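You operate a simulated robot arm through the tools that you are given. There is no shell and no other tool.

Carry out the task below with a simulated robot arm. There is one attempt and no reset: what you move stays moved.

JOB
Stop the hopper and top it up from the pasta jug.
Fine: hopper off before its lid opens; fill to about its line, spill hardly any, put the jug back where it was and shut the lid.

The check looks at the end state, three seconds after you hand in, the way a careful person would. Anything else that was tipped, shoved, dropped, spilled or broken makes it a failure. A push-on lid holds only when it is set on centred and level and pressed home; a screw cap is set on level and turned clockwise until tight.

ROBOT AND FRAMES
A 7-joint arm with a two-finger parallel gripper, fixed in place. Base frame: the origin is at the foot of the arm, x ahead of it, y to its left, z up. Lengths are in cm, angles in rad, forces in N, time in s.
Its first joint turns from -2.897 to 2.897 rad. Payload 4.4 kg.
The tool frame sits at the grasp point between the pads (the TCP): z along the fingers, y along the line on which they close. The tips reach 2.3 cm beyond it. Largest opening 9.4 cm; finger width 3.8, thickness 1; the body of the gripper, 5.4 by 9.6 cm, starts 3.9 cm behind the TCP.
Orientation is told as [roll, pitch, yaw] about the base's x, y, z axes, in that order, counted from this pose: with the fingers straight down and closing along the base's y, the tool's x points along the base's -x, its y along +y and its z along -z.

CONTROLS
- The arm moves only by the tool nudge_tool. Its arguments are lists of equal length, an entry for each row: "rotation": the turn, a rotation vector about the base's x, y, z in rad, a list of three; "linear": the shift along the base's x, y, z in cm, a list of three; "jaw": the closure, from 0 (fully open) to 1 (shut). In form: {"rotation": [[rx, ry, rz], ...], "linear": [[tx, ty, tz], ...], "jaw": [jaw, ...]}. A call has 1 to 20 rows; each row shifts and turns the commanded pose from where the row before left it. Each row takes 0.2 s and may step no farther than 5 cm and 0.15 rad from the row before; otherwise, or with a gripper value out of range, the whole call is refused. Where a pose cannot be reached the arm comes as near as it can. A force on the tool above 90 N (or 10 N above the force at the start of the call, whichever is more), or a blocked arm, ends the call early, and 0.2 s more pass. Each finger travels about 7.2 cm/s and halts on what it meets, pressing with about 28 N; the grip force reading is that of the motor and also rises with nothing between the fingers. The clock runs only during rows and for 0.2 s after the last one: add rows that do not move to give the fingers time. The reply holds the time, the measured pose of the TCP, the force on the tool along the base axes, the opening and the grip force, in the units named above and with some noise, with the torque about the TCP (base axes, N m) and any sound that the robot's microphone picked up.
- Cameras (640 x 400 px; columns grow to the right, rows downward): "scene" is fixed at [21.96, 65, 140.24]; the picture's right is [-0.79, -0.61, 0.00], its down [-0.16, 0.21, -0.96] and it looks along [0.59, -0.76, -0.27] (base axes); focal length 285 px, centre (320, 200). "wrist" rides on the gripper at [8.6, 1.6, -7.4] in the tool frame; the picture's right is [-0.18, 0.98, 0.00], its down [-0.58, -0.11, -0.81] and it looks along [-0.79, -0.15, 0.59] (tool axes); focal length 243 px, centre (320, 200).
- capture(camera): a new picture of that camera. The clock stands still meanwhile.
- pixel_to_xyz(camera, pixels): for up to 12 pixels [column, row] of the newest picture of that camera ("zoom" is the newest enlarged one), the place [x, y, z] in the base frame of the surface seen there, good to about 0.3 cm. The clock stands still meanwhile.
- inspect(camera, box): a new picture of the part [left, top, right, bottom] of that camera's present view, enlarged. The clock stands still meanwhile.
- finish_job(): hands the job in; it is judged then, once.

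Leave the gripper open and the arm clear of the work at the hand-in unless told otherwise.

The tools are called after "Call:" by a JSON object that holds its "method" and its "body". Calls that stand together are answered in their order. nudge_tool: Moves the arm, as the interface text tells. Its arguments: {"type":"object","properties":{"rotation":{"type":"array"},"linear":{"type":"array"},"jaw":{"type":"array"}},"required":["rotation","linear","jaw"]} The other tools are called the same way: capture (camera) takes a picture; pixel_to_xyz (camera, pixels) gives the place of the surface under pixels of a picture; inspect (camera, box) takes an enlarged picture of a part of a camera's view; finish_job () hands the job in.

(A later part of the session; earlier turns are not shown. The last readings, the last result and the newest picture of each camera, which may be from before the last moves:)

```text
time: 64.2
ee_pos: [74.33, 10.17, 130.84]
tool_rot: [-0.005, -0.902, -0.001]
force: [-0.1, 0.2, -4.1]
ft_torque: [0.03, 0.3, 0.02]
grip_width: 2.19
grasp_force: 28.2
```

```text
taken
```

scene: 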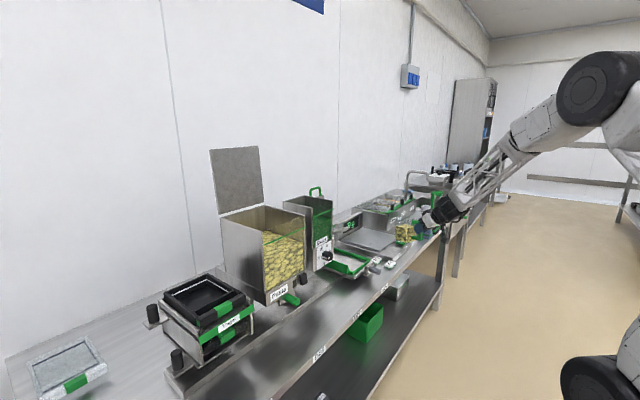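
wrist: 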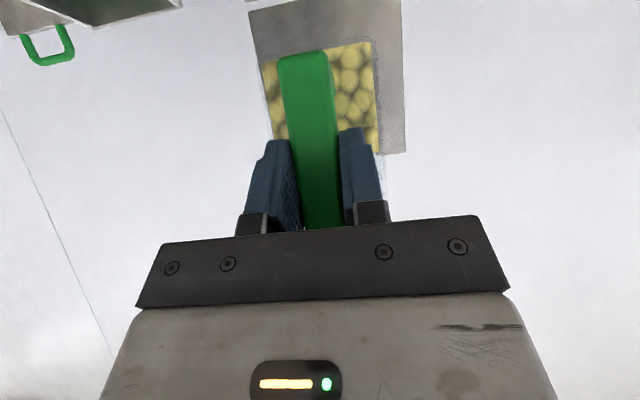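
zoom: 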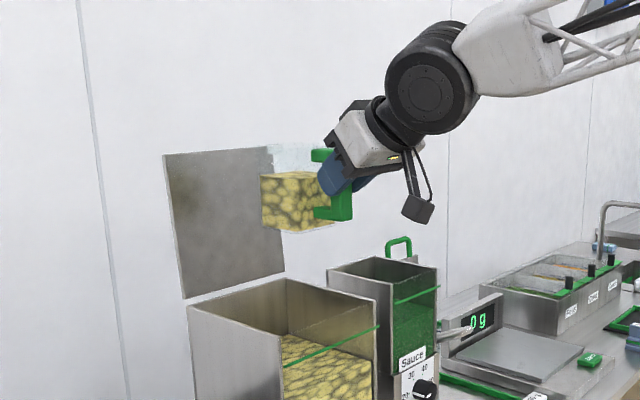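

The jug is centred over the open hopper, with its spout at about [86.8, 10, 133]. I'll start tipping with a +y rotation to about 30°, lowering slightly, with the spout staying over the opening.

Call:
{"method": "nudge_tool", "body": {"rotation": [[0, 0.1, 0], [0, 0.1, 0], [0, 0.1, 0], [0, 0.1, 0], [0, 0.1, 0], [0, 0, 0]], "linear": [[0, 0, -0.4], [0, 0, -0.4], [0, 0, -0.5], [0, 0, -0.5], [0, 0, -0.5], [0, 0, 0]], "jaw": [1, 1, 1, 1, 1, 1]}}

Call:
{"method": "inspect", "body": {"camera": "scene", "box": [200, 120, 350, 300]}}

```text
time: 65.6
ee_pos: [74.6, 10.31, 128.32]
tool_rot: [-0.006, -0.399, -0.002]
force: [-0.1, 0.0, -3.2]
ft_torque: [0.0, 0.29, -0.02]
grip_width: 2.21
grasp_force: 28.0
```

```text
2.22 times, centred on (275, 210) of scene
```

zoom: 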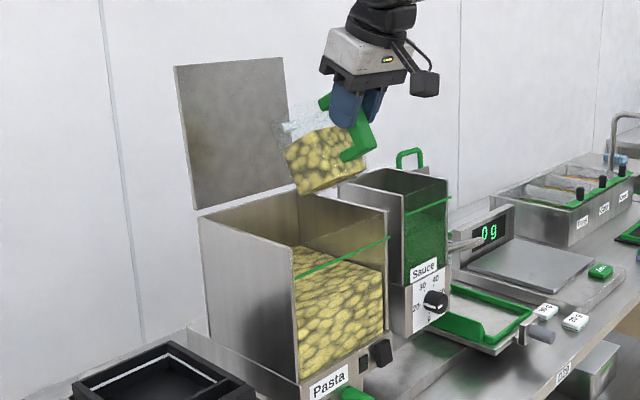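

The jug is at about 29° and nothing is flowing yet. I'll continue to about 46°, with TCP z near 127.7.

Call:
{"method": "nudge_tool", "body": {"rotation": [[0, 0.1, 0], [0, 0.1, 0], [0, 0.1, 0], [0, 0, 0], [0, 0, 0]], "linear": [[0, 0, -0.2], [0, 0, -0.2], [0, 0, -0.2], [0, 0, 0], [0, 0, 0]], "jaw": [1, 1, 1, 1, 1]}}

Call:
{"method": "inspect", "body": {"camera": "scene", "box": [200, 120, 350, 300]}}

```text
time: 66.8
ee_pos: [74.7, 10.13, 127.87]
tool_rot: [-0.006, -0.099, 0.0]
force: [0.8, 0.5, -4.7]
ft_torque: [-0.02, 0.17, -0.01]
grip_width: 2.2
grasp_force: 27.7
```

```text
2.22 times, centred on (275, 210) of scene
```

zoom: 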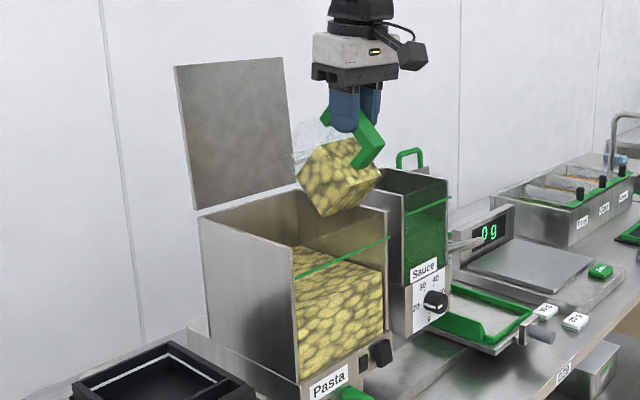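

Still no flow at 46°. I'll tip slowly to about 60°, moving +x to keep the spout over the middle.

Call:
{"method": "nudge_tool", "body": {"rotation": [[0, 0.08, 0], [0, 0.08, 0], [0, 0.08, 0], [0, 0, 0], [0, 0, 0]], "linear": [[0.6, 0, 0], [0.6, 0, 0], [0.6, 0, 0], [0, 0, 0], [0, 0, 0]], "jaw": [1, 1, 1, 1, 1]}}

Call:
{"method": "inspect", "body": {"camera": "scene", "box": [200, 120, 350, 300]}}

```text
time: 68.0
ee_pos: [76.52, 10.21, 127.73]
tool_rot: [-0.007, 0.139, 0.001]
force: [0.2, -1.0, -3.6]
ft_torque: [0.0, 0.1, 0.01]
grip_width: 2.19
grasp_force: 28.1
```

```text
2.22 times, centred on (275, 210) of scene
```

zoom: 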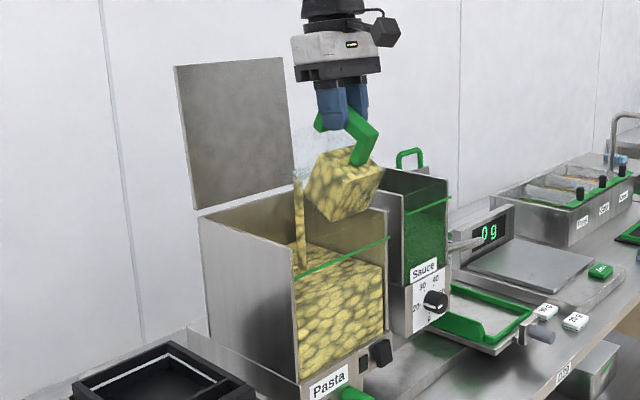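

Pasta is flowing in a narrow stream from the spout into the hopper. I'll hold this tilt and watch the level.

Call:
{"method": "nudge_tool", "body": {"rotation": [[0, 0, 0], [0, 0, 0], [0, 0, 0], [0, 0, 0]], "linear": [[0, 0, 0], [0, 0, 0], [0, 0, 0], [0, 0, 0]], "jaw": [1, 1, 1, 1]}}

Call:
{"method": "inspect", "body": {"camera": "scene", "box": [210, 170, 320, 300]}}

Call:
{"method": "pixel_to_xyz", "body": {"camera": "zoom", "pixels": [[350, 190], [400, 180], [260, 170], [255, 120], [300, 200]]}}

```text
time: 69.0
ee_pos: [76.38, 10.18, 127.89]
tool_rot: [-0.004, 0.14, -0.001]
force: [0.2, -0.1, -3.2]
ft_torque: [0.02, 0.08, 0.02]
grip_width: 2.21
grasp_force: 27.8
```

```text
3.08 times, centred on (265, 235) of scene
```

zoom: 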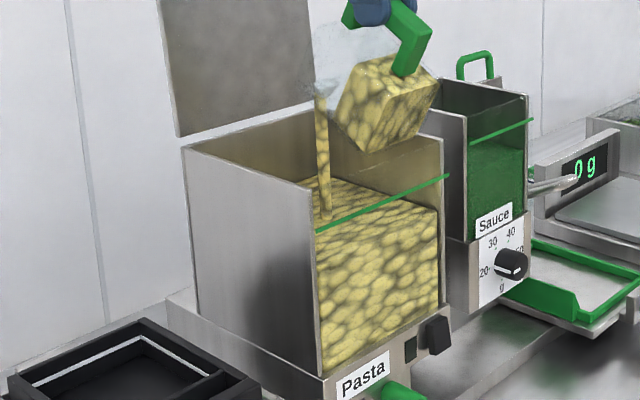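

```text
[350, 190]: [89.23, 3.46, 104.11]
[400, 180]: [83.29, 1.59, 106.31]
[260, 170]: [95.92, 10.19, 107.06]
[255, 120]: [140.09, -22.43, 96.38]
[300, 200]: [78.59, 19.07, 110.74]
```

The surface has risen to about z 104.1, with the line at 108.3. I'll keep holding and measure again.

Call:
{"method": "nudge_tool", "body": {"rotation": [[0, 0, 0], [0, 0, 0], [0, 0, 0], [0, 0, 0]], "linear": [[0, 0, 0], [0, 0, 0], [0, 0, 0], [0, 0, 0]], "jaw": [1, 1, 1, 1]}}

Call:
{"method": "inspect", "body": {"camera": "scene", "box": [230, 190, 320, 260]}}

Call:
{"method": "pixel_to_xyz", "body": {"camera": "scene", "pixels": [[274, 221], [280, 220], [285, 222], [276, 225], [290, 218], [268, 230]]}}

```text
time: 70.0
ee_pos: [76.55, 10.03, 127.86]
tool_rot: [-0.007, 0.139, 0.0]
force: [0.7, 0.5, -3.6]
ft_torque: [0.01, 0.08, 0.01]
grip_width: 2.2
grasp_force: 27.7
```

```text
5.71 times, centred on (275, 225) of scene
```

zoom: 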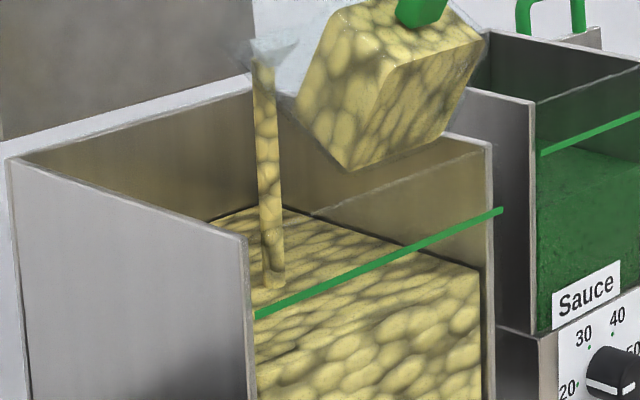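

```text
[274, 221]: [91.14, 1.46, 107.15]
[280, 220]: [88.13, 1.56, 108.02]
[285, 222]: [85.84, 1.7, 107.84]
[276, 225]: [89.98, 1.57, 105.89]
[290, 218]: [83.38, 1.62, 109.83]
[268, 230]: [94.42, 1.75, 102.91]
```

The front edge of the pasta is still about 3 cm below the line and rising roughly 1 cm/s. I'll hold again.

Call:
{"method": "nudge_tool", "body": {"rotation": [[0, 0, 0], [0, 0, 0], [0, 0, 0], [0, 0, 0], [0, 0, 0]], "linear": [[0, 0, 0], [0, 0, 0], [0, 0, 0], [0, 0, 0], [0, 0, 0]], "jaw": [1, 1, 1, 1, 1]}}

Call:
{"method": "inspect", "body": {"camera": "scene", "box": [230, 190, 320, 260]}}

Call:
{"method": "pixel_to_xyz", "body": {"camera": "zoom", "pixels": [[340, 250], [300, 250], [240, 225], [400, 262], [490, 212]]}}

```text
time: 71.2
ee_pos: [76.45, 10.16, 127.77]
tool_rot: [-0.007, 0.14, -0.001]
force: [-0.4, -1.0, -2.5]
ft_torque: [0.03, 0.08, 0.01]
grip_width: 2.21
grasp_force: 27.4
```

```text
5.71 times, centred on (275, 225) of scene
```

zoom: 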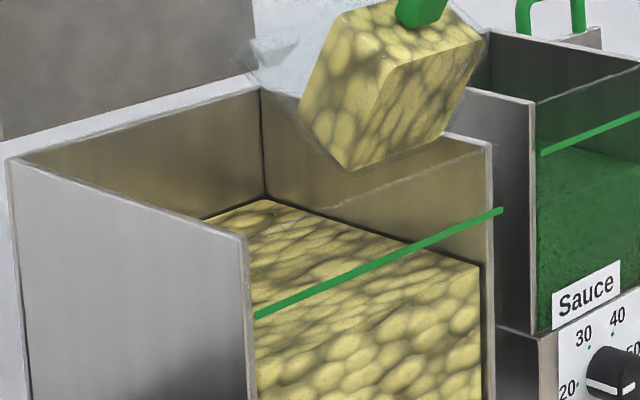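

```text
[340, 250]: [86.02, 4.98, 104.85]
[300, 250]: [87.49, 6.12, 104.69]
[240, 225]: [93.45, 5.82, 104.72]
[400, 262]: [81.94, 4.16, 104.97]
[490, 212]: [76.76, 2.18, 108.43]
```

The flow has stopped at this tilt with the level at z 104.8. I'll tip another 0.16 rad and hold.

Call:
{"method": "nudge_tool", "body": {"rotation": [[0, 0.08, 0], [0, 0.08, 0], [0, 0, 0], [0, 0, 0], [0, 0, 0], [0, 0, 0]], "linear": [[0.7, 0, 0], [0.7, 0, 0], [0, 0, 0], [0, 0, 0], [0, 0, 0], [0, 0, 0]], "jaw": [1, 1, 1, 1, 1, 1]}}

Call:
{"method": "inspect", "body": {"camera": "scene", "box": [210, 150, 330, 260]}}

Call:
{"method": "pixel_to_xyz", "body": {"camera": "scene", "pixels": [[278, 233], [289, 235], [261, 229], [283, 238]]}}

```text
time: 72.6
ee_pos: [77.79, 10.02, 127.72]
tool_rot: [-0.006, 0.301, -0.001]
force: [-0.3, -0.2, -2.9]
ft_torque: [0.0, 0.0, -0.02]
grip_width: 2.18
grasp_force: 28.2
```

```text
3.64 times, centred on (270, 205) of scene
```

zoom: 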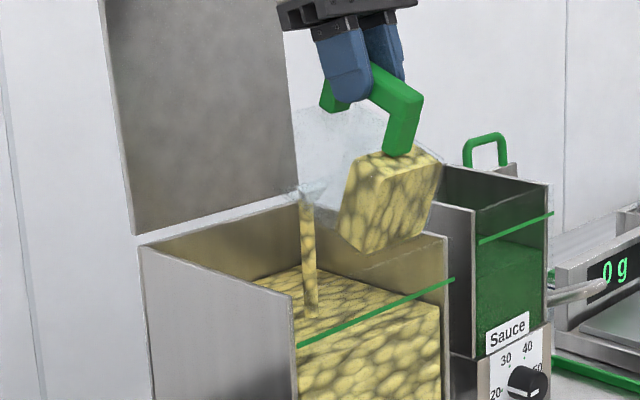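

```text
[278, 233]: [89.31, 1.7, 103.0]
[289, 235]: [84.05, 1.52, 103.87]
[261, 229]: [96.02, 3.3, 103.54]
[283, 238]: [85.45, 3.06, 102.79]
```

Pasta is flowing again. Those last points came from an old scene picture, so from now on I'll measure on the zoom. I'll hold until this flow ends.

Call:
{"method": "nudge_tool", "body": {"rotation": [[0, 0, 0], [0, 0, 0], [0, 0, 0], [0, 0, 0], [0, 0, 0], [0, 0, 0]], "linear": [[0, 0, 0], [0, 0, 0], [0, 0, 0], [0, 0, 0], [0, 0, 0], [0, 0, 0]], "jaw": [1, 1, 1, 1, 1, 1]}}

Call:
{"method": "inspect", "body": {"camera": "scene", "box": [230, 180, 320, 260]}}

Call:
{"method": "pixel_to_xyz", "body": {"camera": "zoom", "pixels": [[340, 240], [300, 250], [380, 250], [360, 230]]}}

```text
time: 74.0
ee_pos: [77.92, 10.03, 127.73]
tool_rot: [-0.006, 0.301, 0.0]
force: [0.2, 0.1, -1.2]
ft_torque: [-0.04, 0.0, -0.02]
grip_width: 2.21
grasp_force: 27.6
```

```text
5.00 times, centred on (275, 220) of scene
```

zoom: 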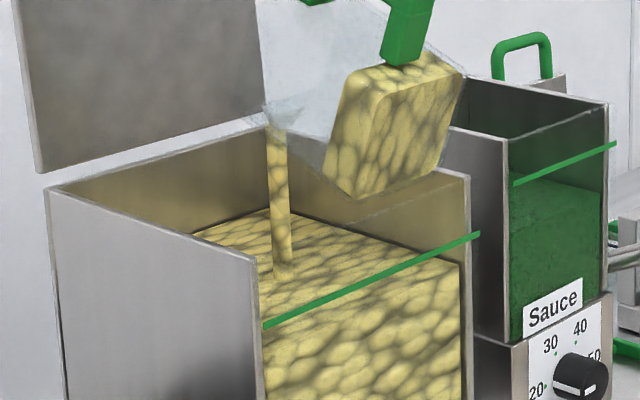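

```text
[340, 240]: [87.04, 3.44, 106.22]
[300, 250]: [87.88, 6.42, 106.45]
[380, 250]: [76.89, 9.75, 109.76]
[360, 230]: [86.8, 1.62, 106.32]
```

The level is at 106.4, with the line at 108.4. I'll hold about 1 s more.

Call:
{"method": "nudge_tool", "body": {"rotation": [[0, 0, 0], [0, 0, 0], [0, 0, 0], [0, 0, 0]], "linear": [[0, 0, 0], [0, 0, 0], [0, 0, 0], [0, 0, 0]], "jaw": [1, 1, 1, 1]}}

Call:
{"method": "inspect", "body": {"camera": "scene", "box": [230, 180, 320, 260]}}

Call:
{"method": "pixel_to_xyz", "body": {"camera": "zoom", "pixels": [[340, 240], [300, 245], [320, 230], [250, 225]]}}

```text
time: 75.0
ee_pos: [77.9, 10.01, 127.76]
tool_rot: [-0.006, 0.301, 0.0]
force: [0.6, 0.7, -2.5]
ft_torque: [0.04, -0.01, 0.04]
grip_width: 2.16
grasp_force: 27.9
```

```text
5.00 times, centred on (275, 220) of scene
```

zoom: 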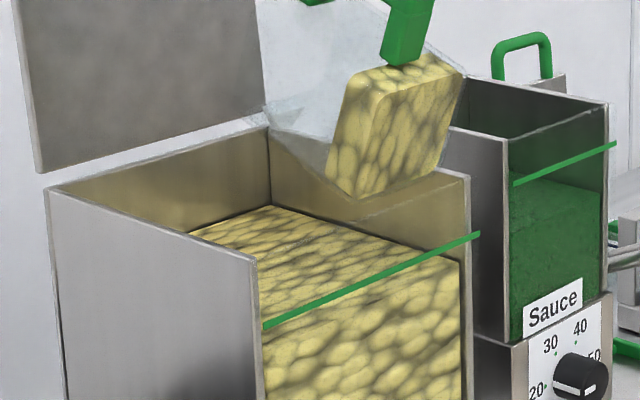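

```text
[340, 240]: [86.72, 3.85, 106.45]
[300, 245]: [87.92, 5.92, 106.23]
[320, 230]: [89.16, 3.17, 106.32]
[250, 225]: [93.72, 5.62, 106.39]
```

The flow stopped at 106.4, so about 2 cm remains. I'll tip another 0.14 rad with a small +x shift and let it run out.

Call:
{"method": "nudge_tool", "body": {"rotation": [[0, 0.07, 0], [0, 0.07, 0], [0, 0, 0], [0, 0, 0], [0, 0, 0], [0, 0, 0], [0, 0, 0], [0, 0, 0], [0, 0, 0], [0, 0, 0], [0, 0, 0], [0, 0, 0]], "linear": [[0.7, 0, 0], [0.7, 0, 0], [0, 0, 0], [0, 0, 0], [0, 0, 0], [0, 0, 0], [0, 0, 0], [0, 0, 0], [0, 0, 0], [0, 0, 0], [0, 0, 0], [0, 0, 0]], "jaw": [1, 1, 1, 1, 1, 1, 1, 1, 1, 1, 1, 1]}}

Call:
{"method": "inspect", "body": {"camera": "scene", "box": [230, 180, 320, 260]}}

Call:
{"method": "pixel_to_xyz", "body": {"camera": "zoom", "pixels": [[340, 230], [300, 240], [320, 225], [250, 215]]}}

```text
time: 77.6
ee_pos: [79.28, 10.06, 127.75]
tool_rot: [-0.006, 0.441, 0.0]
force: [-0.3, -0.2, -1.7]
ft_torque: [-0.04, 0.01, 0.0]
grip_width: 2.2
grasp_force: 27.6
```

```text
5.00 times, centred on (275, 220) of scene
```

zoom: 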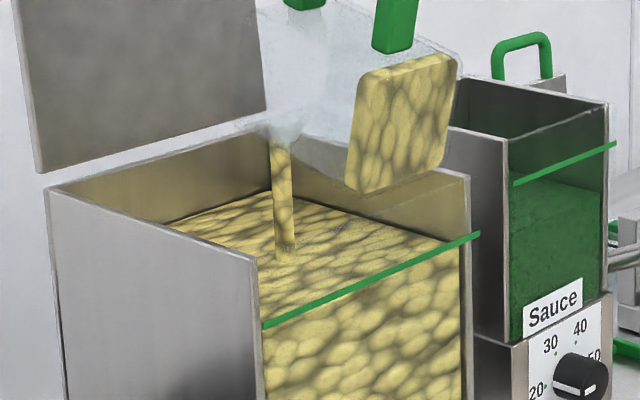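

```text
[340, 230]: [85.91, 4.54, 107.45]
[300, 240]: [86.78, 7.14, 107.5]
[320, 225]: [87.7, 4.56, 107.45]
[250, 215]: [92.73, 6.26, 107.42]
```

The level is at 107.45 and still flowing. I'll hold briefly once more.

Call:
{"method": "nudge_tool", "body": {"rotation": [[0, 0, 0], [0, 0, 0]], "linear": [[0, 0, 0], [0, 0, 0]], "jaw": [1, 1]}}

Call:
{"method": "inspect", "body": {"camera": "scene", "box": [230, 180, 320, 260]}}

Call:
{"method": "pixel_to_xyz", "body": {"camera": "zoom", "pixels": [[340, 230], [300, 240], [320, 225], [250, 215], [472, 237], [380, 275]]}}

```text
time: 78.2
ee_pos: [79.22, 9.97, 127.8]
tool_rot: [-0.004, 0.441, 0.002]
force: [0.6, -0.2, -1.7]
ft_torque: [-0.05, 0.0, -0.02]
grip_width: 2.18
grasp_force: 27.7
```

```text
5.00 times, centred on (275, 220) of scene
```

zoom: 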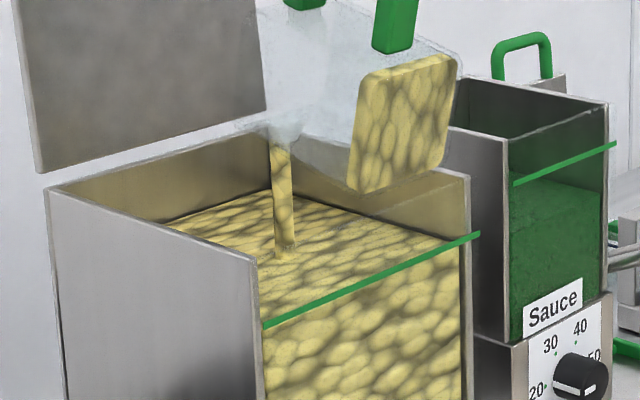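

```text
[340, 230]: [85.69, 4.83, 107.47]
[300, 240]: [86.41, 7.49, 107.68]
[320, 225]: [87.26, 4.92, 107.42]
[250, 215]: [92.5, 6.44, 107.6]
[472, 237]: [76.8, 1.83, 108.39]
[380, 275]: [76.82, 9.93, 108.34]
```

The level is at 107.55, with the line at 108.37. I'll hold 1 s more.

Call:
{"method": "nudge_tool", "body": {"rotation": [[0, 0, 0], [0, 0, 0], [0, 0, 0], [0, 0, 0]], "linear": [[0, 0, 0], [0, 0, 0], [0, 0, 0], [0, 0, 0]], "jaw": [1, 1, 1, 1]}}

Call:
{"method": "inspect", "body": {"camera": "scene", "box": [230, 180, 320, 260]}}

Call:
{"method": "pixel_to_xyz", "body": {"camera": "zoom", "pixels": [[340, 230], [300, 240], [320, 225], [250, 215]]}}

```text
time: 79.2
ee_pos: [79.33, 10.01, 127.75]
tool_rot: [-0.005, 0.439, 0.001]
force: [-0.7, 0.5, -1.2]
ft_torque: [-0.01, -0.03, 0.0]
grip_width: 2.15
grasp_force: 28.1
```

```text
5.00 times, centred on (275, 220) of scene
```

zoom: 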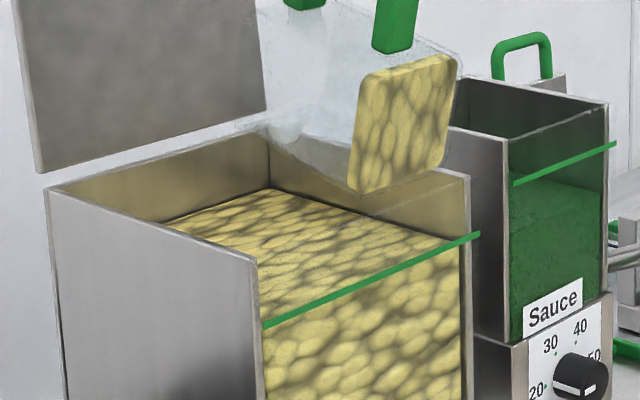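

```text
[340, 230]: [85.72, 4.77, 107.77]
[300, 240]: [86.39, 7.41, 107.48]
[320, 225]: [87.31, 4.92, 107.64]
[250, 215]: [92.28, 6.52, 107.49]
```

The flow stopped at about 107.6, some 0.75 cm below the line. I'll tip 0.07 rad more.

Call:
{"method": "nudge_tool", "body": {"rotation": [[0, 0.07, 0], [0, 0, 0], [0, 0, 0], [0, 0, 0], [0, 0, 0], [0, 0, 0], [0, 0, 0], [0, 0, 0], [0, 0, 0], [0, 0, 0]], "linear": [[0.7, 0, 0], [0, 0, 0], [0, 0, 0], [0, 0, 0], [0, 0, 0], [0, 0, 0], [0, 0, 0], [0, 0, 0], [0, 0, 0], [0, 0, 0]], "jaw": [1, 1, 1, 1, 1, 1, 1, 1, 1, 1]}}

Call:
{"method": "inspect", "body": {"camera": "scene", "box": [230, 180, 320, 260]}}

Call:
{"method": "pixel_to_xyz", "body": {"camera": "zoom", "pixels": [[340, 230], [300, 240], [320, 220], [250, 212]]}}

```text
time: 81.4
ee_pos: [79.97, 10.08, 127.81]
tool_rot: [-0.005, 0.509, -0.001]
force: [-0.1, 0.1, -2.3]
ft_torque: [0.03, 0.0, -0.01]
grip_width: 2.19
grasp_force: 28.3
```

```text
5.00 times, centred on (275, 220) of scene
```

zoom: 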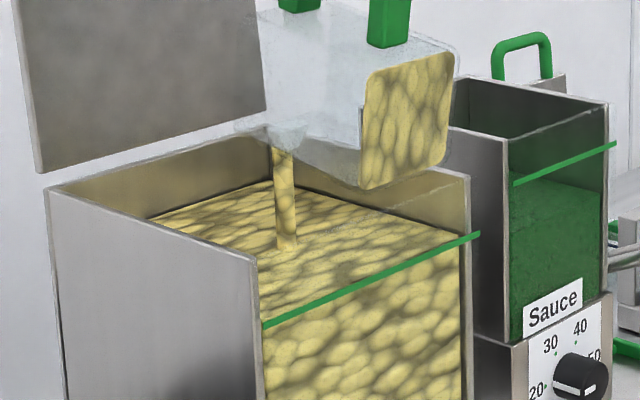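

```text
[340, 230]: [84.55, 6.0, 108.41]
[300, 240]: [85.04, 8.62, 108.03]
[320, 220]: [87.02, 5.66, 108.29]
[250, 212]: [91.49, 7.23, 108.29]
```

The level is now about 108.25, right at the line. I'll tip back upright immediately along the reverse path.

Call:
{"method": "nudge_tool", "body": {"rotation": [[0, -0.1176, 0], [0, -0.1176, 0], [0, -0.1176, 0], [0, -0.1176, 0], [0, -0.1176, 0], [0, -0.1176, 0], [0, -0.1176, 0], [0, -0.1176, 0], [0, -0.1176, 0], [0, -0.1176, 0], [0, -0.1176, 0], [0, -0.1176, 0], [0, 0, 0]], "linear": [[-0.6, 0, 0], [-0.6, 0, 0], [-0.6, 0, 0.1], [-0.6, 0, 0.1], [-0.5, 0, 0.2], [-0.4, 0, 0.3], [-0.4, 0, 0.3], [-0.4, 0, 0.4], [-0.3, 0, 0.4], [-0.3, 0, 0.4], [-0.3, 0, 0.4], [-0.3, 0, 0.4], [0, 0, 0]], "jaw": [1, 1, 1, 1, 1, 1, 1, 1, 1, 1, 1, 1, 1]}}

Call:
{"method": "inspect", "body": {"camera": "scene", "box": [210, 130, 330, 260]}}

Call:
{"method": "inspect", "body": {"camera": "scene", "box": [230, 180, 320, 260]}}

Call:
{"method": "pixel_to_xyz", "body": {"camera": "zoom", "pixels": [[340, 230], [300, 240], [320, 220], [250, 212]]}}

```text
time: 84.2
ee_pos: [74.68, 10.24, 130.73]
tool_rot: [-0.004, -0.901, -0.002]
force: [0.5, 0.3, -1.7]
ft_torque: [-0.03, 0.09, 0.04]
grip_width: 2.18
grasp_force: 28.1
```

```text
3.08 times, centred on (270, 195) of scene
```

zoom: 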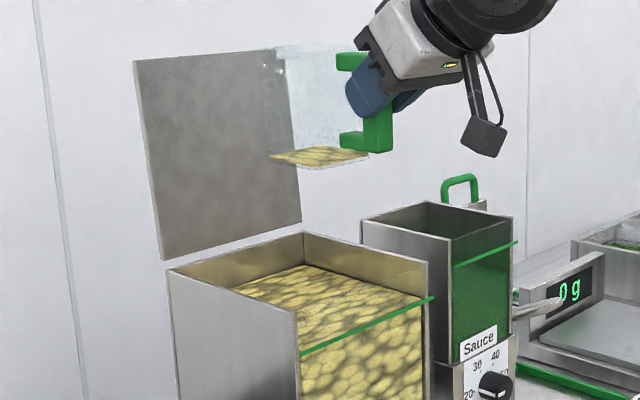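

```text
5.00 times, centred on (275, 220) of scene
```

zoom: 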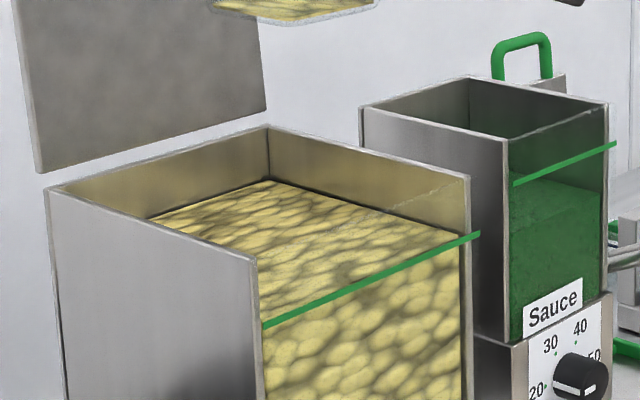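

```text
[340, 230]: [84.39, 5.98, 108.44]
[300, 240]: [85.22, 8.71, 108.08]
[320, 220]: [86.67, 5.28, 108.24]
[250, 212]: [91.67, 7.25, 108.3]
```

The hopper level reads about 108.3, at the line, with no spill visible and little pasta left in the jug. I'll return the jug along the reverse of the safe path.

Call:
{"method": "nudge_tool", "body": {"rotation": [[0, 0, -0.0143], [0, 0, -0.0143], [0, 0, -0.0143], [0, 0, -0.0143], [0, 0, -0.0143], [0, 0, -0.0143], [0, 0, -0.0143], [0, 0, -0.0143], [0, 0, -0.0143], [0, 0, -0.0143]], "linear": [[0.2, -2.53, 0], [0.2, -2.53, 0], [0.2, -2.53, 0], [0.2, -2.53, 0], [0.2, -2.53, 0], [0.2, -2.53, 0], [0.2, -2.53, 0], [0.2, -2.53, 0], [0.2, -2.53, 0], [0.2, -2.53, 0]], "jaw": [1, 1, 1, 1, 1, 1, 1, 1, 1, 1]}}

Call:
{"method": "nudge_tool", "body": {"rotation": [[0, 0, -0.0162], [0, 0, -0.0162], [0, 0, -0.0162], [0, 0, -0.0162], [0, 0, -0.0162], [0, 0, -0.0162], [0, 0, -0.0162], [0, 0, -0.0162], [0, 0, -0.0162], [0, 0, -0.0162]], "linear": [[0, -2.4, -0.3], [0, -2.7, -0.5], [0, -2.7, -1.1], [0, -2.7, -1.1], [-0.2, -2.7, -1.1], [-0.2, -2.7, -1.1], [-0.2, -2.7, -1.1], [-0.2, -2.7, -1.1], [-0.2, -2.7, -1.1], [-0.2, -2, -1]], "jaw": [1, 1, 1, 1, 1, 1, 1, 1, 1, 1]}}

Call:
{"method": "inspect", "body": {"camera": "scene", "box": [300, 60, 560, 260]}}

```text
time: 86.4
ee_pos: [76.67, -15.32, 130.9]
tool_rot: [-0.004, -0.903, -0.145]
force: [0.9, -0.7, -1.0]
ft_torque: [0.01, 0.09, 0.02]
grip_width: 2.18
grasp_force: 27.4
```

```text
time: 88.6
ee_pos: [75.76, -41.38, 121.08]
tool_rot: [-0.004, -0.903, -0.305]
force: [0.1, 0.0, -1.5]
ft_torque: [0.0, 0.12, 0.02]
grip_width: 2.18
grasp_force: 28.1
```

```text
2.00 times, centred on (430, 160) of scene
```

zoom: 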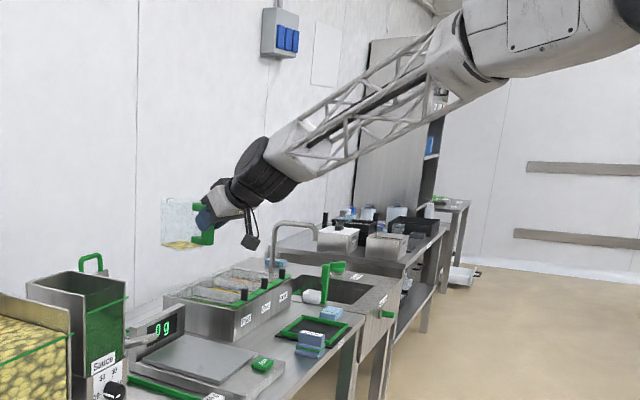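

On track. I'll go on down the reverse path to about [66.5, −61, 104].

Call:
{"method": "nudge_tool", "body": {"rotation": [[0, 0, -0.0161], [0, 0, -0.0161], [0, 0, -0.0161], [0, 0, -0.0161], [0, 0, 0], [0, 0, 0], [0, 0, 0], [0, 0, 0], [0, 0, 0], [0, 0, 0], [0, 0, 0]], "linear": [[-0.7, -2.3, -1], [-0.7, -2.3, -1], [-0.7, -2.3, -1], [-0.7, -2.3, -1], [-0.93, -1.5, -1.91], [-0.93, -1.5, -1.91], [-0.93, -1.5, -1.91], [-0.93, -1.5, -1.91], [-0.93, -1.5, -1.91], [-0.93, -1.5, -1.91], [0, 0, 0]], "jaw": [1, 1, 1, 1, 1, 1, 1, 1, 1, 1, 1]}}

```text
time: 91.2
ee_pos: [75.08, -49.84, 103.19]
tool_rot: [0.012, -0.876, -0.244]
force: [1.1, 0.0, -1.6]
ft_torque: [0.02, 0.1, -0.03]
grip_width: 2.17
grasp_force: 28.3
stopped in row 11: the arm was blocked; the commanded pose is now the measured one
```

Blocked again, off the intended point by about 12 cm. I'll look at the jug and the arm before doing anything else.

Call:
{"method": "inspect", "body": {"camera": "scene", "box": [320, 120, 500, 260]}}

Call:
{"method": "inspect", "body": {"camera": "scene", "box": [630, 0, 640, 400]}}

Call:
{"method": "capture", "body": {"camera": "scene"}}

```text
2.86 times, centred on (410, 190) of scene
```

zoom: 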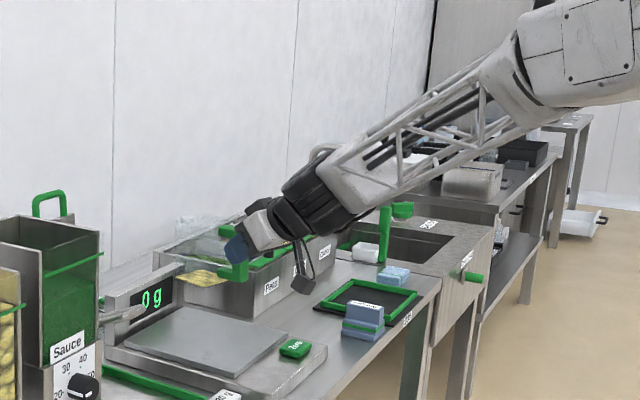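

```text
1.00 times, centred on (635, 200) of scene (not enlarged: the box is as wide or as high as the picture)
```

zoom: 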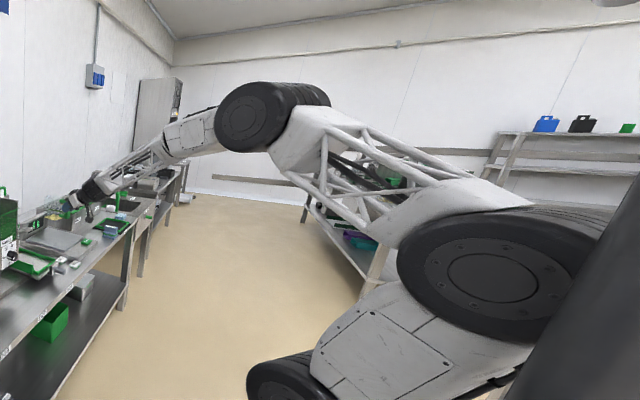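

```text
taken
```

scene: 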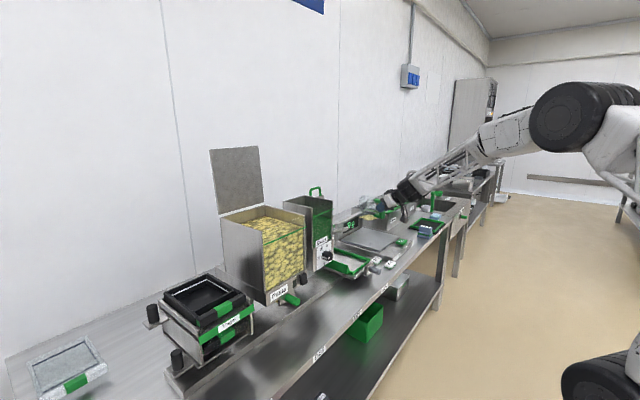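

The rear link is against the dark post behind the robot again; the jug is fine and clear of everything. Extending outward freed it last time, so I'll do that in small steps.

Call:
{"method": "nudge_tool", "body": {"rotation": [[0, 0, 0], [0, 0, 0], [0, 0, 0]], "linear": [[1.0, -0.7, 0.5], [1.0, -0.7, 0.5], [0, 0, 0]], "jaw": [1, 1, 1]}}

```text
time: 92.0
ee_pos: [76.42, -52.1, 104.07]
tool_rot: [0.014, -0.877, -0.258]
force: [0.5, -0.5, -0.6]
ft_torque: [0.01, 0.08, -0.03]
grip_width: 2.18
grasp_force: 28.2
```

It's following, with a small offset. I'll continue outward and toward −y.

Call:
{"method": "nudge_tool", "body": {"rotation": [[0, 0, 0], [0, 0, 0], [0, 0, 0], [0, 0, 0]], "linear": [[1.0, -0.8, 0.6], [1.0, -0.8, 0.6], [0.8, -0.8, 0.6], [0, 0, 0]], "jaw": [1, 1, 1, 1]}}

Call:
{"method": "inspect", "body": {"camera": "scene", "box": [320, 120, 500, 260]}}

Call:
{"method": "inspect", "body": {"camera": "scene", "box": [630, 0, 640, 400]}}

```text
time: 93.0
ee_pos: [79.52, -54.34, 105.79]
tool_rot: [0.014, -0.875, -0.256]
force: [-0.7, -0.8, -1.3]
ft_torque: [0.04, 0.09, -0.04]
grip_width: 2.17
grasp_force: 28.0
```

```text
2.86 times, centred on (410, 190) of scene
```

zoom: 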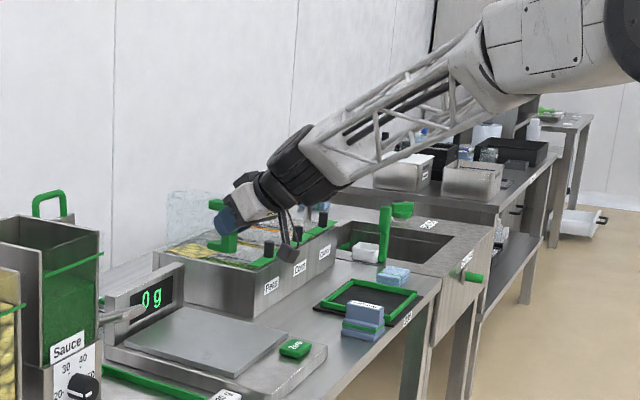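

```text
1.00 times, centred on (635, 200) of scene (not enlarged: the box is as wide or as high as the picture)
```

zoom: 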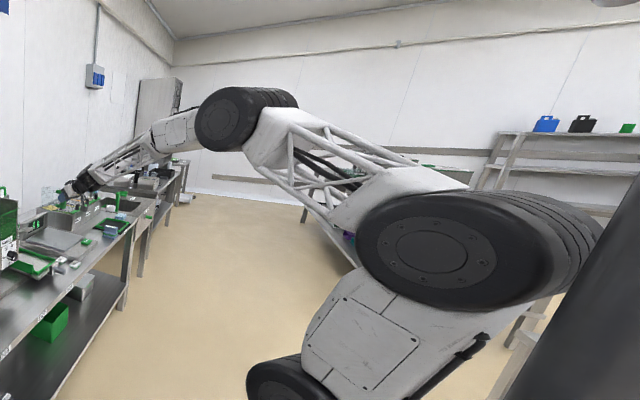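

The rear link is now clear of the post. I'll move along at this larger radius toward the jug's home, turning the yaw slowly back to 0, in two stages.

Call:
{"method": "nudge_tool", "body": {"rotation": [[0, 0, 0.017], [0, 0, 0.017], [0, 0, 0.017], [0, 0, 0.017], [0, 0, 0.017], [0, 0, 0.017], [0, 0, 0.017], [0, 0, 0]], "linear": [[0.2, -1.5, 0.2], [0.1, -1.9, 0], [0.1, -1.9, 0], [0.1, -1.9, 0], [-0.5, -2, 0], [-0.6, -2, -0.2], [-0.6, -2, -0.2], [0, 0, 0]], "jaw": [1, 1, 1, 1, 1, 1, 1, 1]}}

Call:
{"method": "inspect", "body": {"camera": "scene", "box": [340, 120, 520, 260]}}

Call:
{"method": "inspect", "body": {"camera": "scene", "box": [630, 0, 640, 400]}}

```text
time: 94.8
ee_pos: [78.22, -67.54, 105.74]
tool_rot: [0.013, -0.877, -0.136]
force: [0.8, -0.9, -0.9]
ft_torque: [0.0, 0.13, -0.01]
grip_width: 2.18
grasp_force: 28.3
```

```text
2.86 times, centred on (430, 190) of scene
```

zoom: 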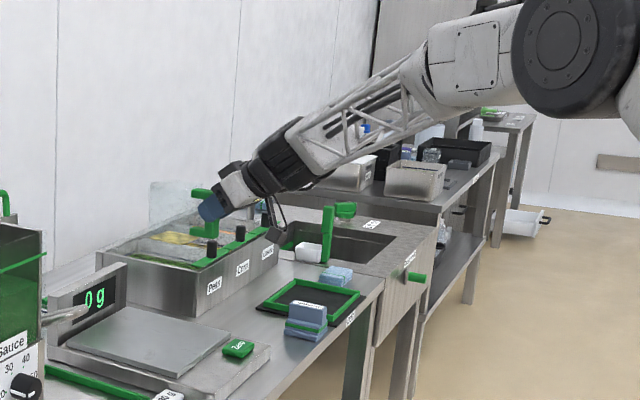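

```text
1.00 times, centred on (635, 200) of scene (not enlarged: the box is as wide or as high as the picture)
```

zoom: 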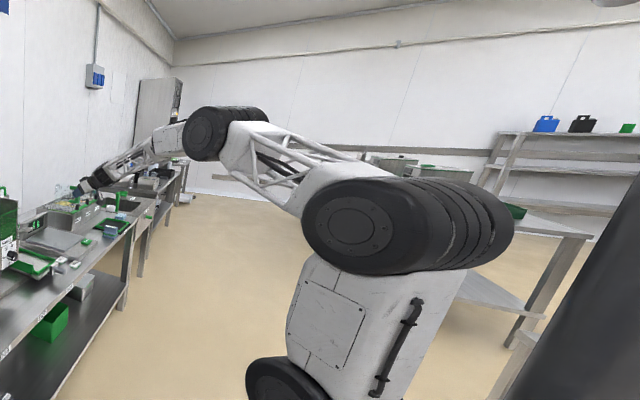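

The arm is well clear of the post now. The second stage takes the jug above its home spot, levelling it fully.

Call:
{"method": "nudge_tool", "body": {"rotation": [[-0.001, -0.0033, 0.0158], [-0.001, -0.0033, 0.0158], [-0.001, -0.0033, 0.0158], [-0.001, -0.0033, 0.0158], [-0.001, -0.0033, 0.0158], [-0.001, -0.0033, 0.0158], [-0.001, -0.0033, 0.0158], [-0.001, -0.0033, 0.0158], [0, 0, 0]], "linear": [[-0.78, -2.17, -0.2], [-0.78, -2.17, -0.4], [-0.78, -2.17, -0.4], [-0.78, -2.17, -0.4], [-0.78, -2.17, -0.4], [-0.78, -2.17, -0.6], [-0.85, -2.17, -1], [-0.9, -2.2, -1.5], [0, 0, 0]], "jaw": [1, 1, 1, 1, 1, 1, 1, 1, 1]}}

Call:
{"method": "inspect", "body": {"camera": "scene", "box": [360, 150, 480, 250]}}

```text
time: 96.8
ee_pos: [71.85, -84.8, 100.85]
tool_rot: [0.004, -0.904, 0.001]
force: [-0.3, -0.1, -1.4]
ft_torque: [-0.01, 0.08, 0.01]
grip_width: 2.17
grasp_force: 28.5
```

```text
4.00 times, centred on (420, 200) of scene
```

zoom: 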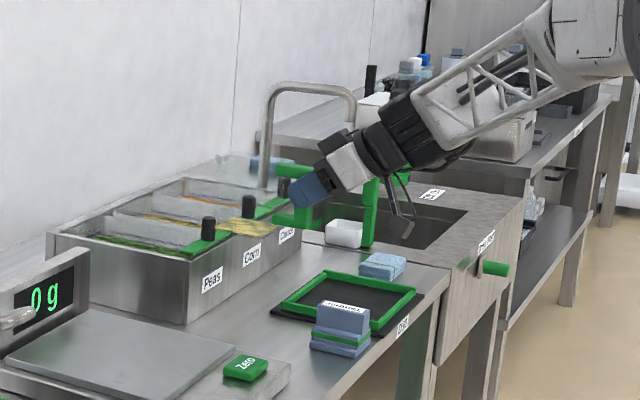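

The jug is above its home and level. I'll descend to about 1.3 cm above the bench, over the same x and y as at the pick-up.

Call:
{"method": "nudge_tool", "body": {"rotation": [[-0.002, 0, -0.002], [0, 0, 0], [0, 0, 0], [0, 0, 0], [0, 0, 0], [0, 0, 0], [0, 0, 0], [0, 0, 0], [0, 0, 0], [0, 0, 0]], "linear": [[-0.1, -0.05, -1.5], [-0.1, -0.04, -2.2], [0, 0, -2.2], [0, 0, -2.2], [0, 0, -2.2], [0, 0, -2.2], [0, 0, -2.2], [0, 0, -1.5], [0, 0, -1], [0, 0, 0]], "jaw": [1, 1, 1, 1, 1, 1, 1, 1, 1, 1]}}

Call:
{"method": "inspect", "body": {"camera": "scene", "box": [375, 200, 445, 250]}}

```text
time: 99.0
ee_pos: [71.59, -84.95, 83.41]
tool_rot: [0.0, -0.905, 0.0]
force: [0.3, 0.1, -1.4]
ft_torque: [0.01, 0.1, 0.01]
grip_width: 2.17
grasp_force: 27.8
```

```text
8.00 times, centred on (410, 225) of scene
```

zoom: 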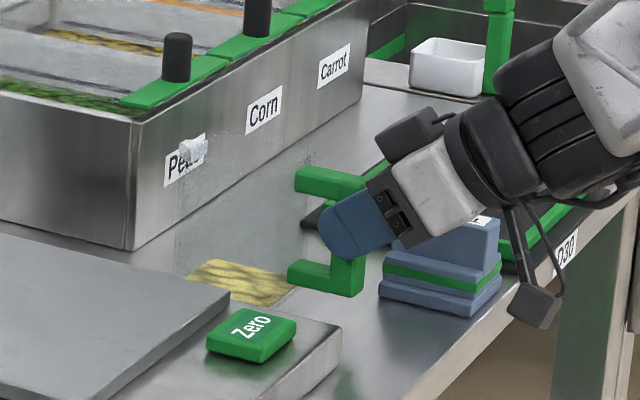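

The jug hovers about 1 cm over its spot, matching the earlier lifted picture. I'll lower it in 0.25 cm steps to touchdown.

Call:
{"method": "nudge_tool", "body": {"rotation": [[0, 0, 0], [0, 0, 0], [0, 0, 0], [0, 0, 0], [0, 0, 0]], "linear": [[0, 0, -0.3], [0, 0, -0.3], [0, 0, -0.25], [0, 0, -0.15], [0, 0, 0]], "jaw": [1, 1, 1, 1, 1]}}

Call:
{"method": "inspect", "body": {"camera": "scene", "box": [380, 200, 440, 250]}}

```text
time: 100.2
ee_pos: [71.53, -85.0, 82.62]
tool_rot: [0.001, -0.906, 0.0]
force: [0.6, 0.6, -1.2]
ft_torque: [0.0, 0.09, -0.01]
grip_width: 2.2
grasp_force: 28.1
```

```text
8.00 times, centred on (410, 225) of scene
```

zoom: 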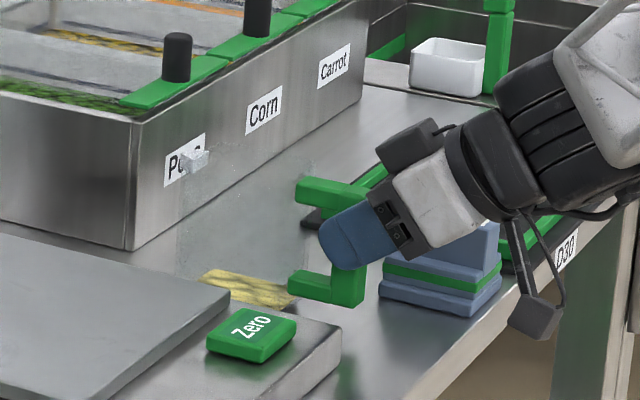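

Not touching yet. I'll nudge x +0.1 and y +0.1 and keep lowering until the force changes.

Call:
{"method": "nudge_tool", "body": {"rotation": [[0, 0, 0], [0, 0, 0], [0, 0, 0]], "linear": [[0.1, 0.1, -0.2], [0, 0, -0.15], [0, 0, 0]], "jaw": [1, 1, 1]}}

```text
time: 101.0
ee_pos: [71.51, -85.02, 82.49]
tool_rot: [-0.002, -0.906, 0.001]
force: [-1.4, 0.9, 8.2]
ft_torque: [0.01, -0.85, 0.01]
grip_width: 2.19
grasp_force: 28.0
```

Touchdown: +8 N upward. I'll open the fingers just enough to clear the bar.

Call:
{"method": "nudge_tool", "body": {"rotation": [[0, 0, 0], [0, 0, 0], [0, 0, 0], [0, 0, 0]], "linear": [[0, 0, 0.05], [0, 0, 0], [0, 0, 0], [0, 0, 0]], "jaw": [0.72, 0.6, 0.5, 0.5]}}

Call:
{"method": "inspect", "body": {"camera": "scene", "box": [380, 200, 440, 250]}}

Call:
{"method": "capture", "body": {"camera": "wrist"}}

```text
time: 102.0
ee_pos: [71.56, -84.93, 82.34]
tool_rot: [0.0, -0.904, 0.001]
force: [-0.4, -0.7, 0.3]
ft_torque: [0.01, 0.02, 0.01]
grip_width: 4.68
grasp_force: 0.1
```

```text
8.00 times, centred on (410, 225) of scene
```

zoom: 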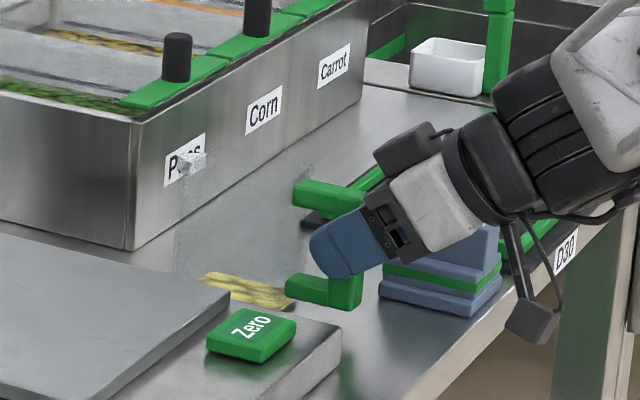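

```text
taken
```

wrist: 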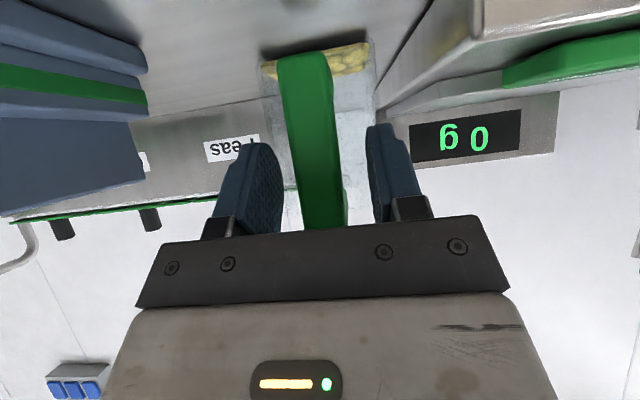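

The jug is down at its original place and the fingers are clear on both sides. I'll retreat straight back along the tool axis, then verify.

Call:
{"method": "nudge_tool", "body": {"rotation": [[0, 0, 0], [0, 0, 0], [0, 0, 0], [0, 0, 0], [0, 0, 0], [0, 0, 0], [0, 0, 0], [0, 0, 0]], "linear": [[-0.8, 0, 0.64], [-1.57, 0, 1.27], [-1.57, 0, 1.27], [-1.57, 0, 1.27], [-1.5, 0, 2], [-1.5, 0, 2.5], [-1.5, 0, 2.5], [0, 0, 2]], "jaw": [0.5, 0.5, 0.5, 0.5, 0.5, 0.5, 0.5, 0.5]}}

Call:
{"method": "inspect", "body": {"camera": "scene", "box": [380, 210, 430, 245]}}

Call:
{"method": "pixel_to_xyz", "body": {"camera": "zoom", "pixels": [[440, 180], [400, 250], [330, 315], [260, 290], [195, 118]]}}

```text
time: 103.8
ee_pos: [61.66, -85.11, 95.52]
tool_rot: [0.003, -0.903, 0.0]
force: [0.1, 0.0, -0.2]
ft_torque: [-0.01, -0.02, 0.03]
grip_width: 4.7
grasp_force: 0.0
```

```text
11.43 times, centred on (405, 228) of scene
```

zoom: 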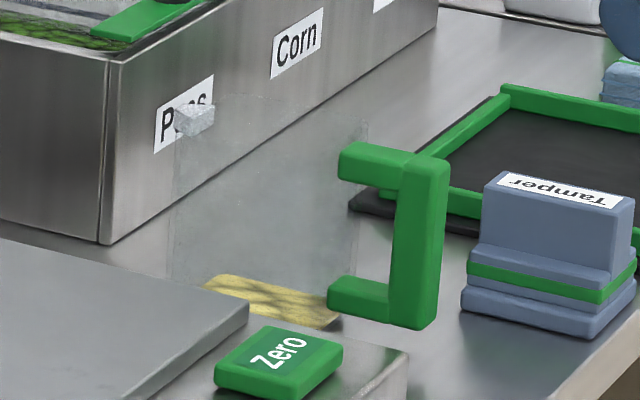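

```text
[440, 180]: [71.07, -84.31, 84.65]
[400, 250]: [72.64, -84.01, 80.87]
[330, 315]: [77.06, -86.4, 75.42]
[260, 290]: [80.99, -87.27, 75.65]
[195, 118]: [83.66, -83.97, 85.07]
```

The jug is back within a millimetre or two of where it was. Now I'll bring the arm away: tool to vertical while moving inward, then swing back up toward the hopper.

Call:
{"method": "nudge_tool", "body": {"rotation": [[0, 0.15, 0], [0, 0.15, 0], [0, 0.15, 0], [0, 0.15, 0], [0, 0.15, 0], [0, 0.15, 0], [0, 0, -0.1], [0, 0, -0.1], [0, 0, -0.1], [0, 0, 0]], "linear": [[0, 2, 1], [0, 2, 1], [0, 2, 1], [0, 2, 1], [0, 2, 1], [0, 2, 1], [0, 2, 0.5], [0, 2, 0], [0, 2, 0], [0, 0, 0]], "jaw": [0.5, 0.5, 0.5, 0.5, 0.5, 0.5, 0.5, 0.5, 0.5, 0.5]}}

```text
time: 106.0
ee_pos: [61.55, -66.9, 102.33]
tool_rot: [0.001, -0.006, -0.3]
force: [-0.5, -0.4, 0.1]
ft_torque: [-0.02, -0.02, 0.01]
grip_width: 4.68
grasp_force: 0.1
```

Next I'll swing up and across to a point in front of and above the hopper.

Call:
{"method": "nudge_tool", "body": {"rotation": [[0, 0, 0.0158], [0, 0, 0.0158], [0, 0, 0.0158], [0, 0, 0.0158], [0, 0, 0.0158], [0, 0, 0.0158], [0, 0, 0.0158], [0, 0, 0.0158], [0, 0, 0.0158], [0, 0, 0.0158], [0, 0, 0.0158], [0, 0, 0.0158], [0, 0, 0.0158], [0, 0, 0.0158], [0, 0, 0.0158], [0, 0, 0.0158], [0, 0, 0.0158], [0, 0, 0.0158], [0, 0, 0.0158], [0, 0, 0]], "linear": [[0.25, 4.05, 2.1], [0.25, 4.05, 2.1], [0.25, 4.05, 2.1], [0.25, 4.05, 2.1], [0.25, 4.05, 2.1], [0.25, 4.05, 2.1], [0.25, 4.05, 2.1], [0.25, 4.05, 2.1], [0.25, 4.05, 2.1], [0.25, 4.05, 2.1], [0.25, 4.05, 2.1], [0.25, 4.05, 2.1], [0.25, 4.05, 2.1], [0.25, 4.05, 2.1], [0.25, 4.05, 2.1], [0.25, 4.05, 2.1], [0.25, 4.05, 2.1], [0.25, 4.05, 2.1], [0.25, 4.05, 2.1], [0, 0, 0]], "jaw": [0.5, 0.5, 0.5, 0.5, 0.5, 0.5, 0.5, 0.5, 0.5, 0.5, 0.7, 1, 1, 1, 1, 1, 1, 1, 1, 1]}}

Call:
{"method": "capture", "body": {"camera": "scene"}}

Call:
{"method": "capture", "body": {"camera": "wrist"}}

```text
time: 110.2
ee_pos: [66.2, 10.06, 142.2]
tool_rot: [0.001, -0.007, 0.002]
force: [0.3, -0.3, 0.8]
ft_torque: [0.02, -0.01, 0.02]
grip_width: 0.02
grasp_force: 28.1
```

```text
taken
```

scene: 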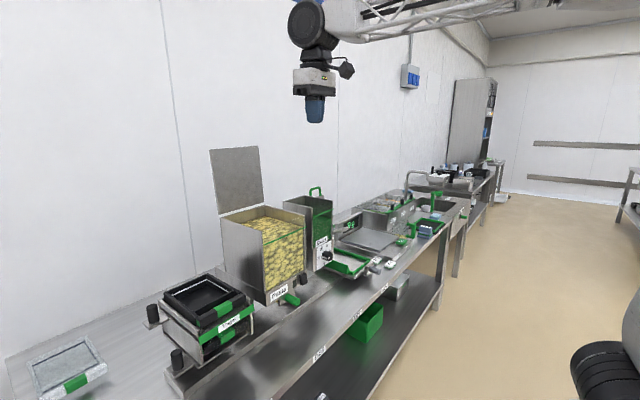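

```text
taken
```

wrist: 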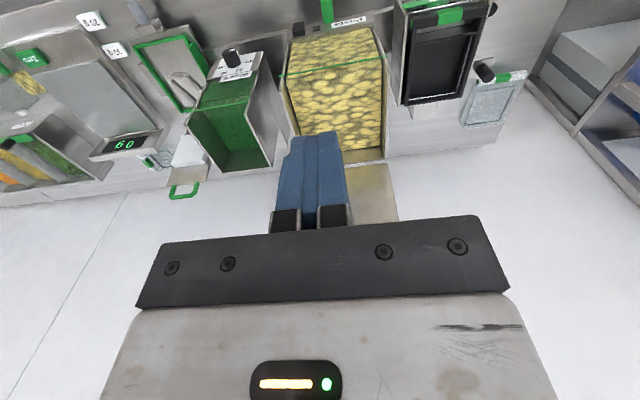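

The lid still leans back at about 100°. I'll measure its edges now.

Call:
{"method": "inspect", "body": {"camera": "scene", "box": [195, 130, 290, 225]}}

Call:
{"method": "pixel_to_xyz", "body": {"camera": "zoom", "pixels": [[205, 90], [200, 120], [355, 75], [300, 90], [250, 330], [370, 300], [230, 200], [300, 200]]}}

```text
4.21 times, centred on (242, 178) of scene
```

zoom: 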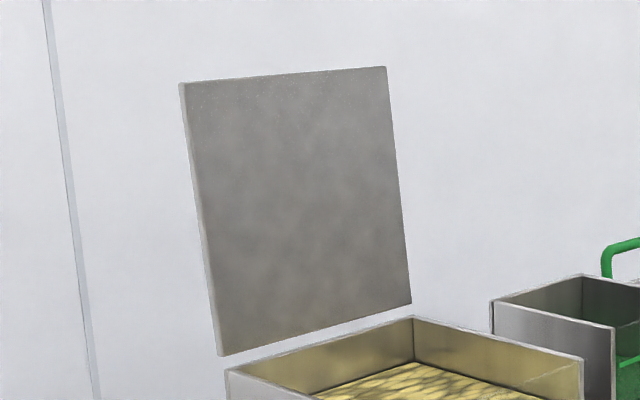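

```text
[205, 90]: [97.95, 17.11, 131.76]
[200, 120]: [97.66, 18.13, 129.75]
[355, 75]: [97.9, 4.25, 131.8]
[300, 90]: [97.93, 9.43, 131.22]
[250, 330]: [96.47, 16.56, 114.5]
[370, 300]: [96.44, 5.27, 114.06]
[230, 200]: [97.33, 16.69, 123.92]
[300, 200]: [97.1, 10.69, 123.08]
```

The lid leans only about 5° past vertical, with its top edge at z 132, x 98–98.7. I'll take the closed fingers over the top at y≈16.5, beside the handle, to behind the lid. First I'll check the reach high up.

Call:
{"method": "nudge_tool", "body": {"rotation": [[0, 0, 0], [0, 0, 0], [0, 0, 0], [0, 0, 0], [0, 0, 0], [0, 0, 0], [0, 0, 0], [0, 0, 0], [0, 0, 0]], "linear": [[4.5, 0.8, 0.1], [4.5, 0.8, 0.1], [4.5, 0.8, 0.1], [4.5, 0.8, 0.1], [4.5, 0.8, 0.1], [4.5, 0.8, 0], [4.5, 0.8, 0], [4.3, 0.8, 0], [0, 0, 0]], "jaw": [1, 1, 1, 1, 1, 1, 1, 1, 1]}}

Call:
{"method": "inspect", "body": {"camera": "scene", "box": [180, 60, 320, 220]}}

Call:
{"method": "capture", "body": {"camera": "wrist"}}

```text
time: 112.2
ee_pos: [102.17, 16.63, 142.81]
tool_rot: [-0.001, -0.003, 0.001]
force: [-0.1, -0.2, -0.1]
ft_torque: [0.01, 0.0, -0.01]
grip_width: 0.0
grasp_force: 28.1
```

```text
2.50 times, centred on (250, 140) of scene
```

zoom: 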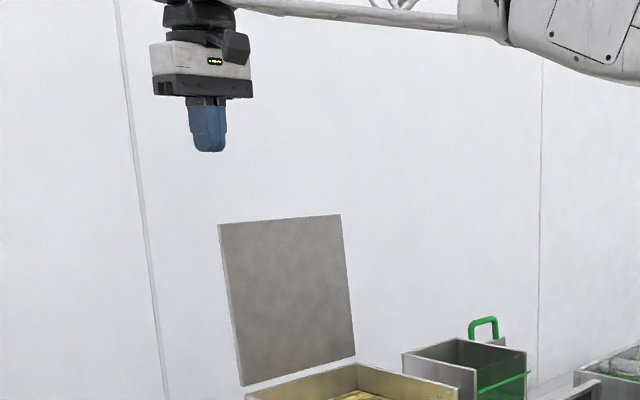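

```text
taken
```

wrist: 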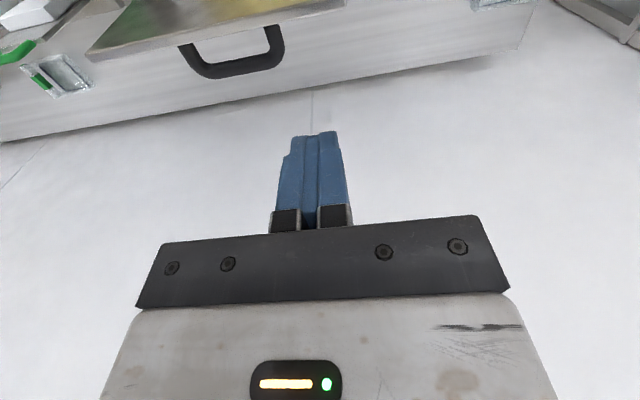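

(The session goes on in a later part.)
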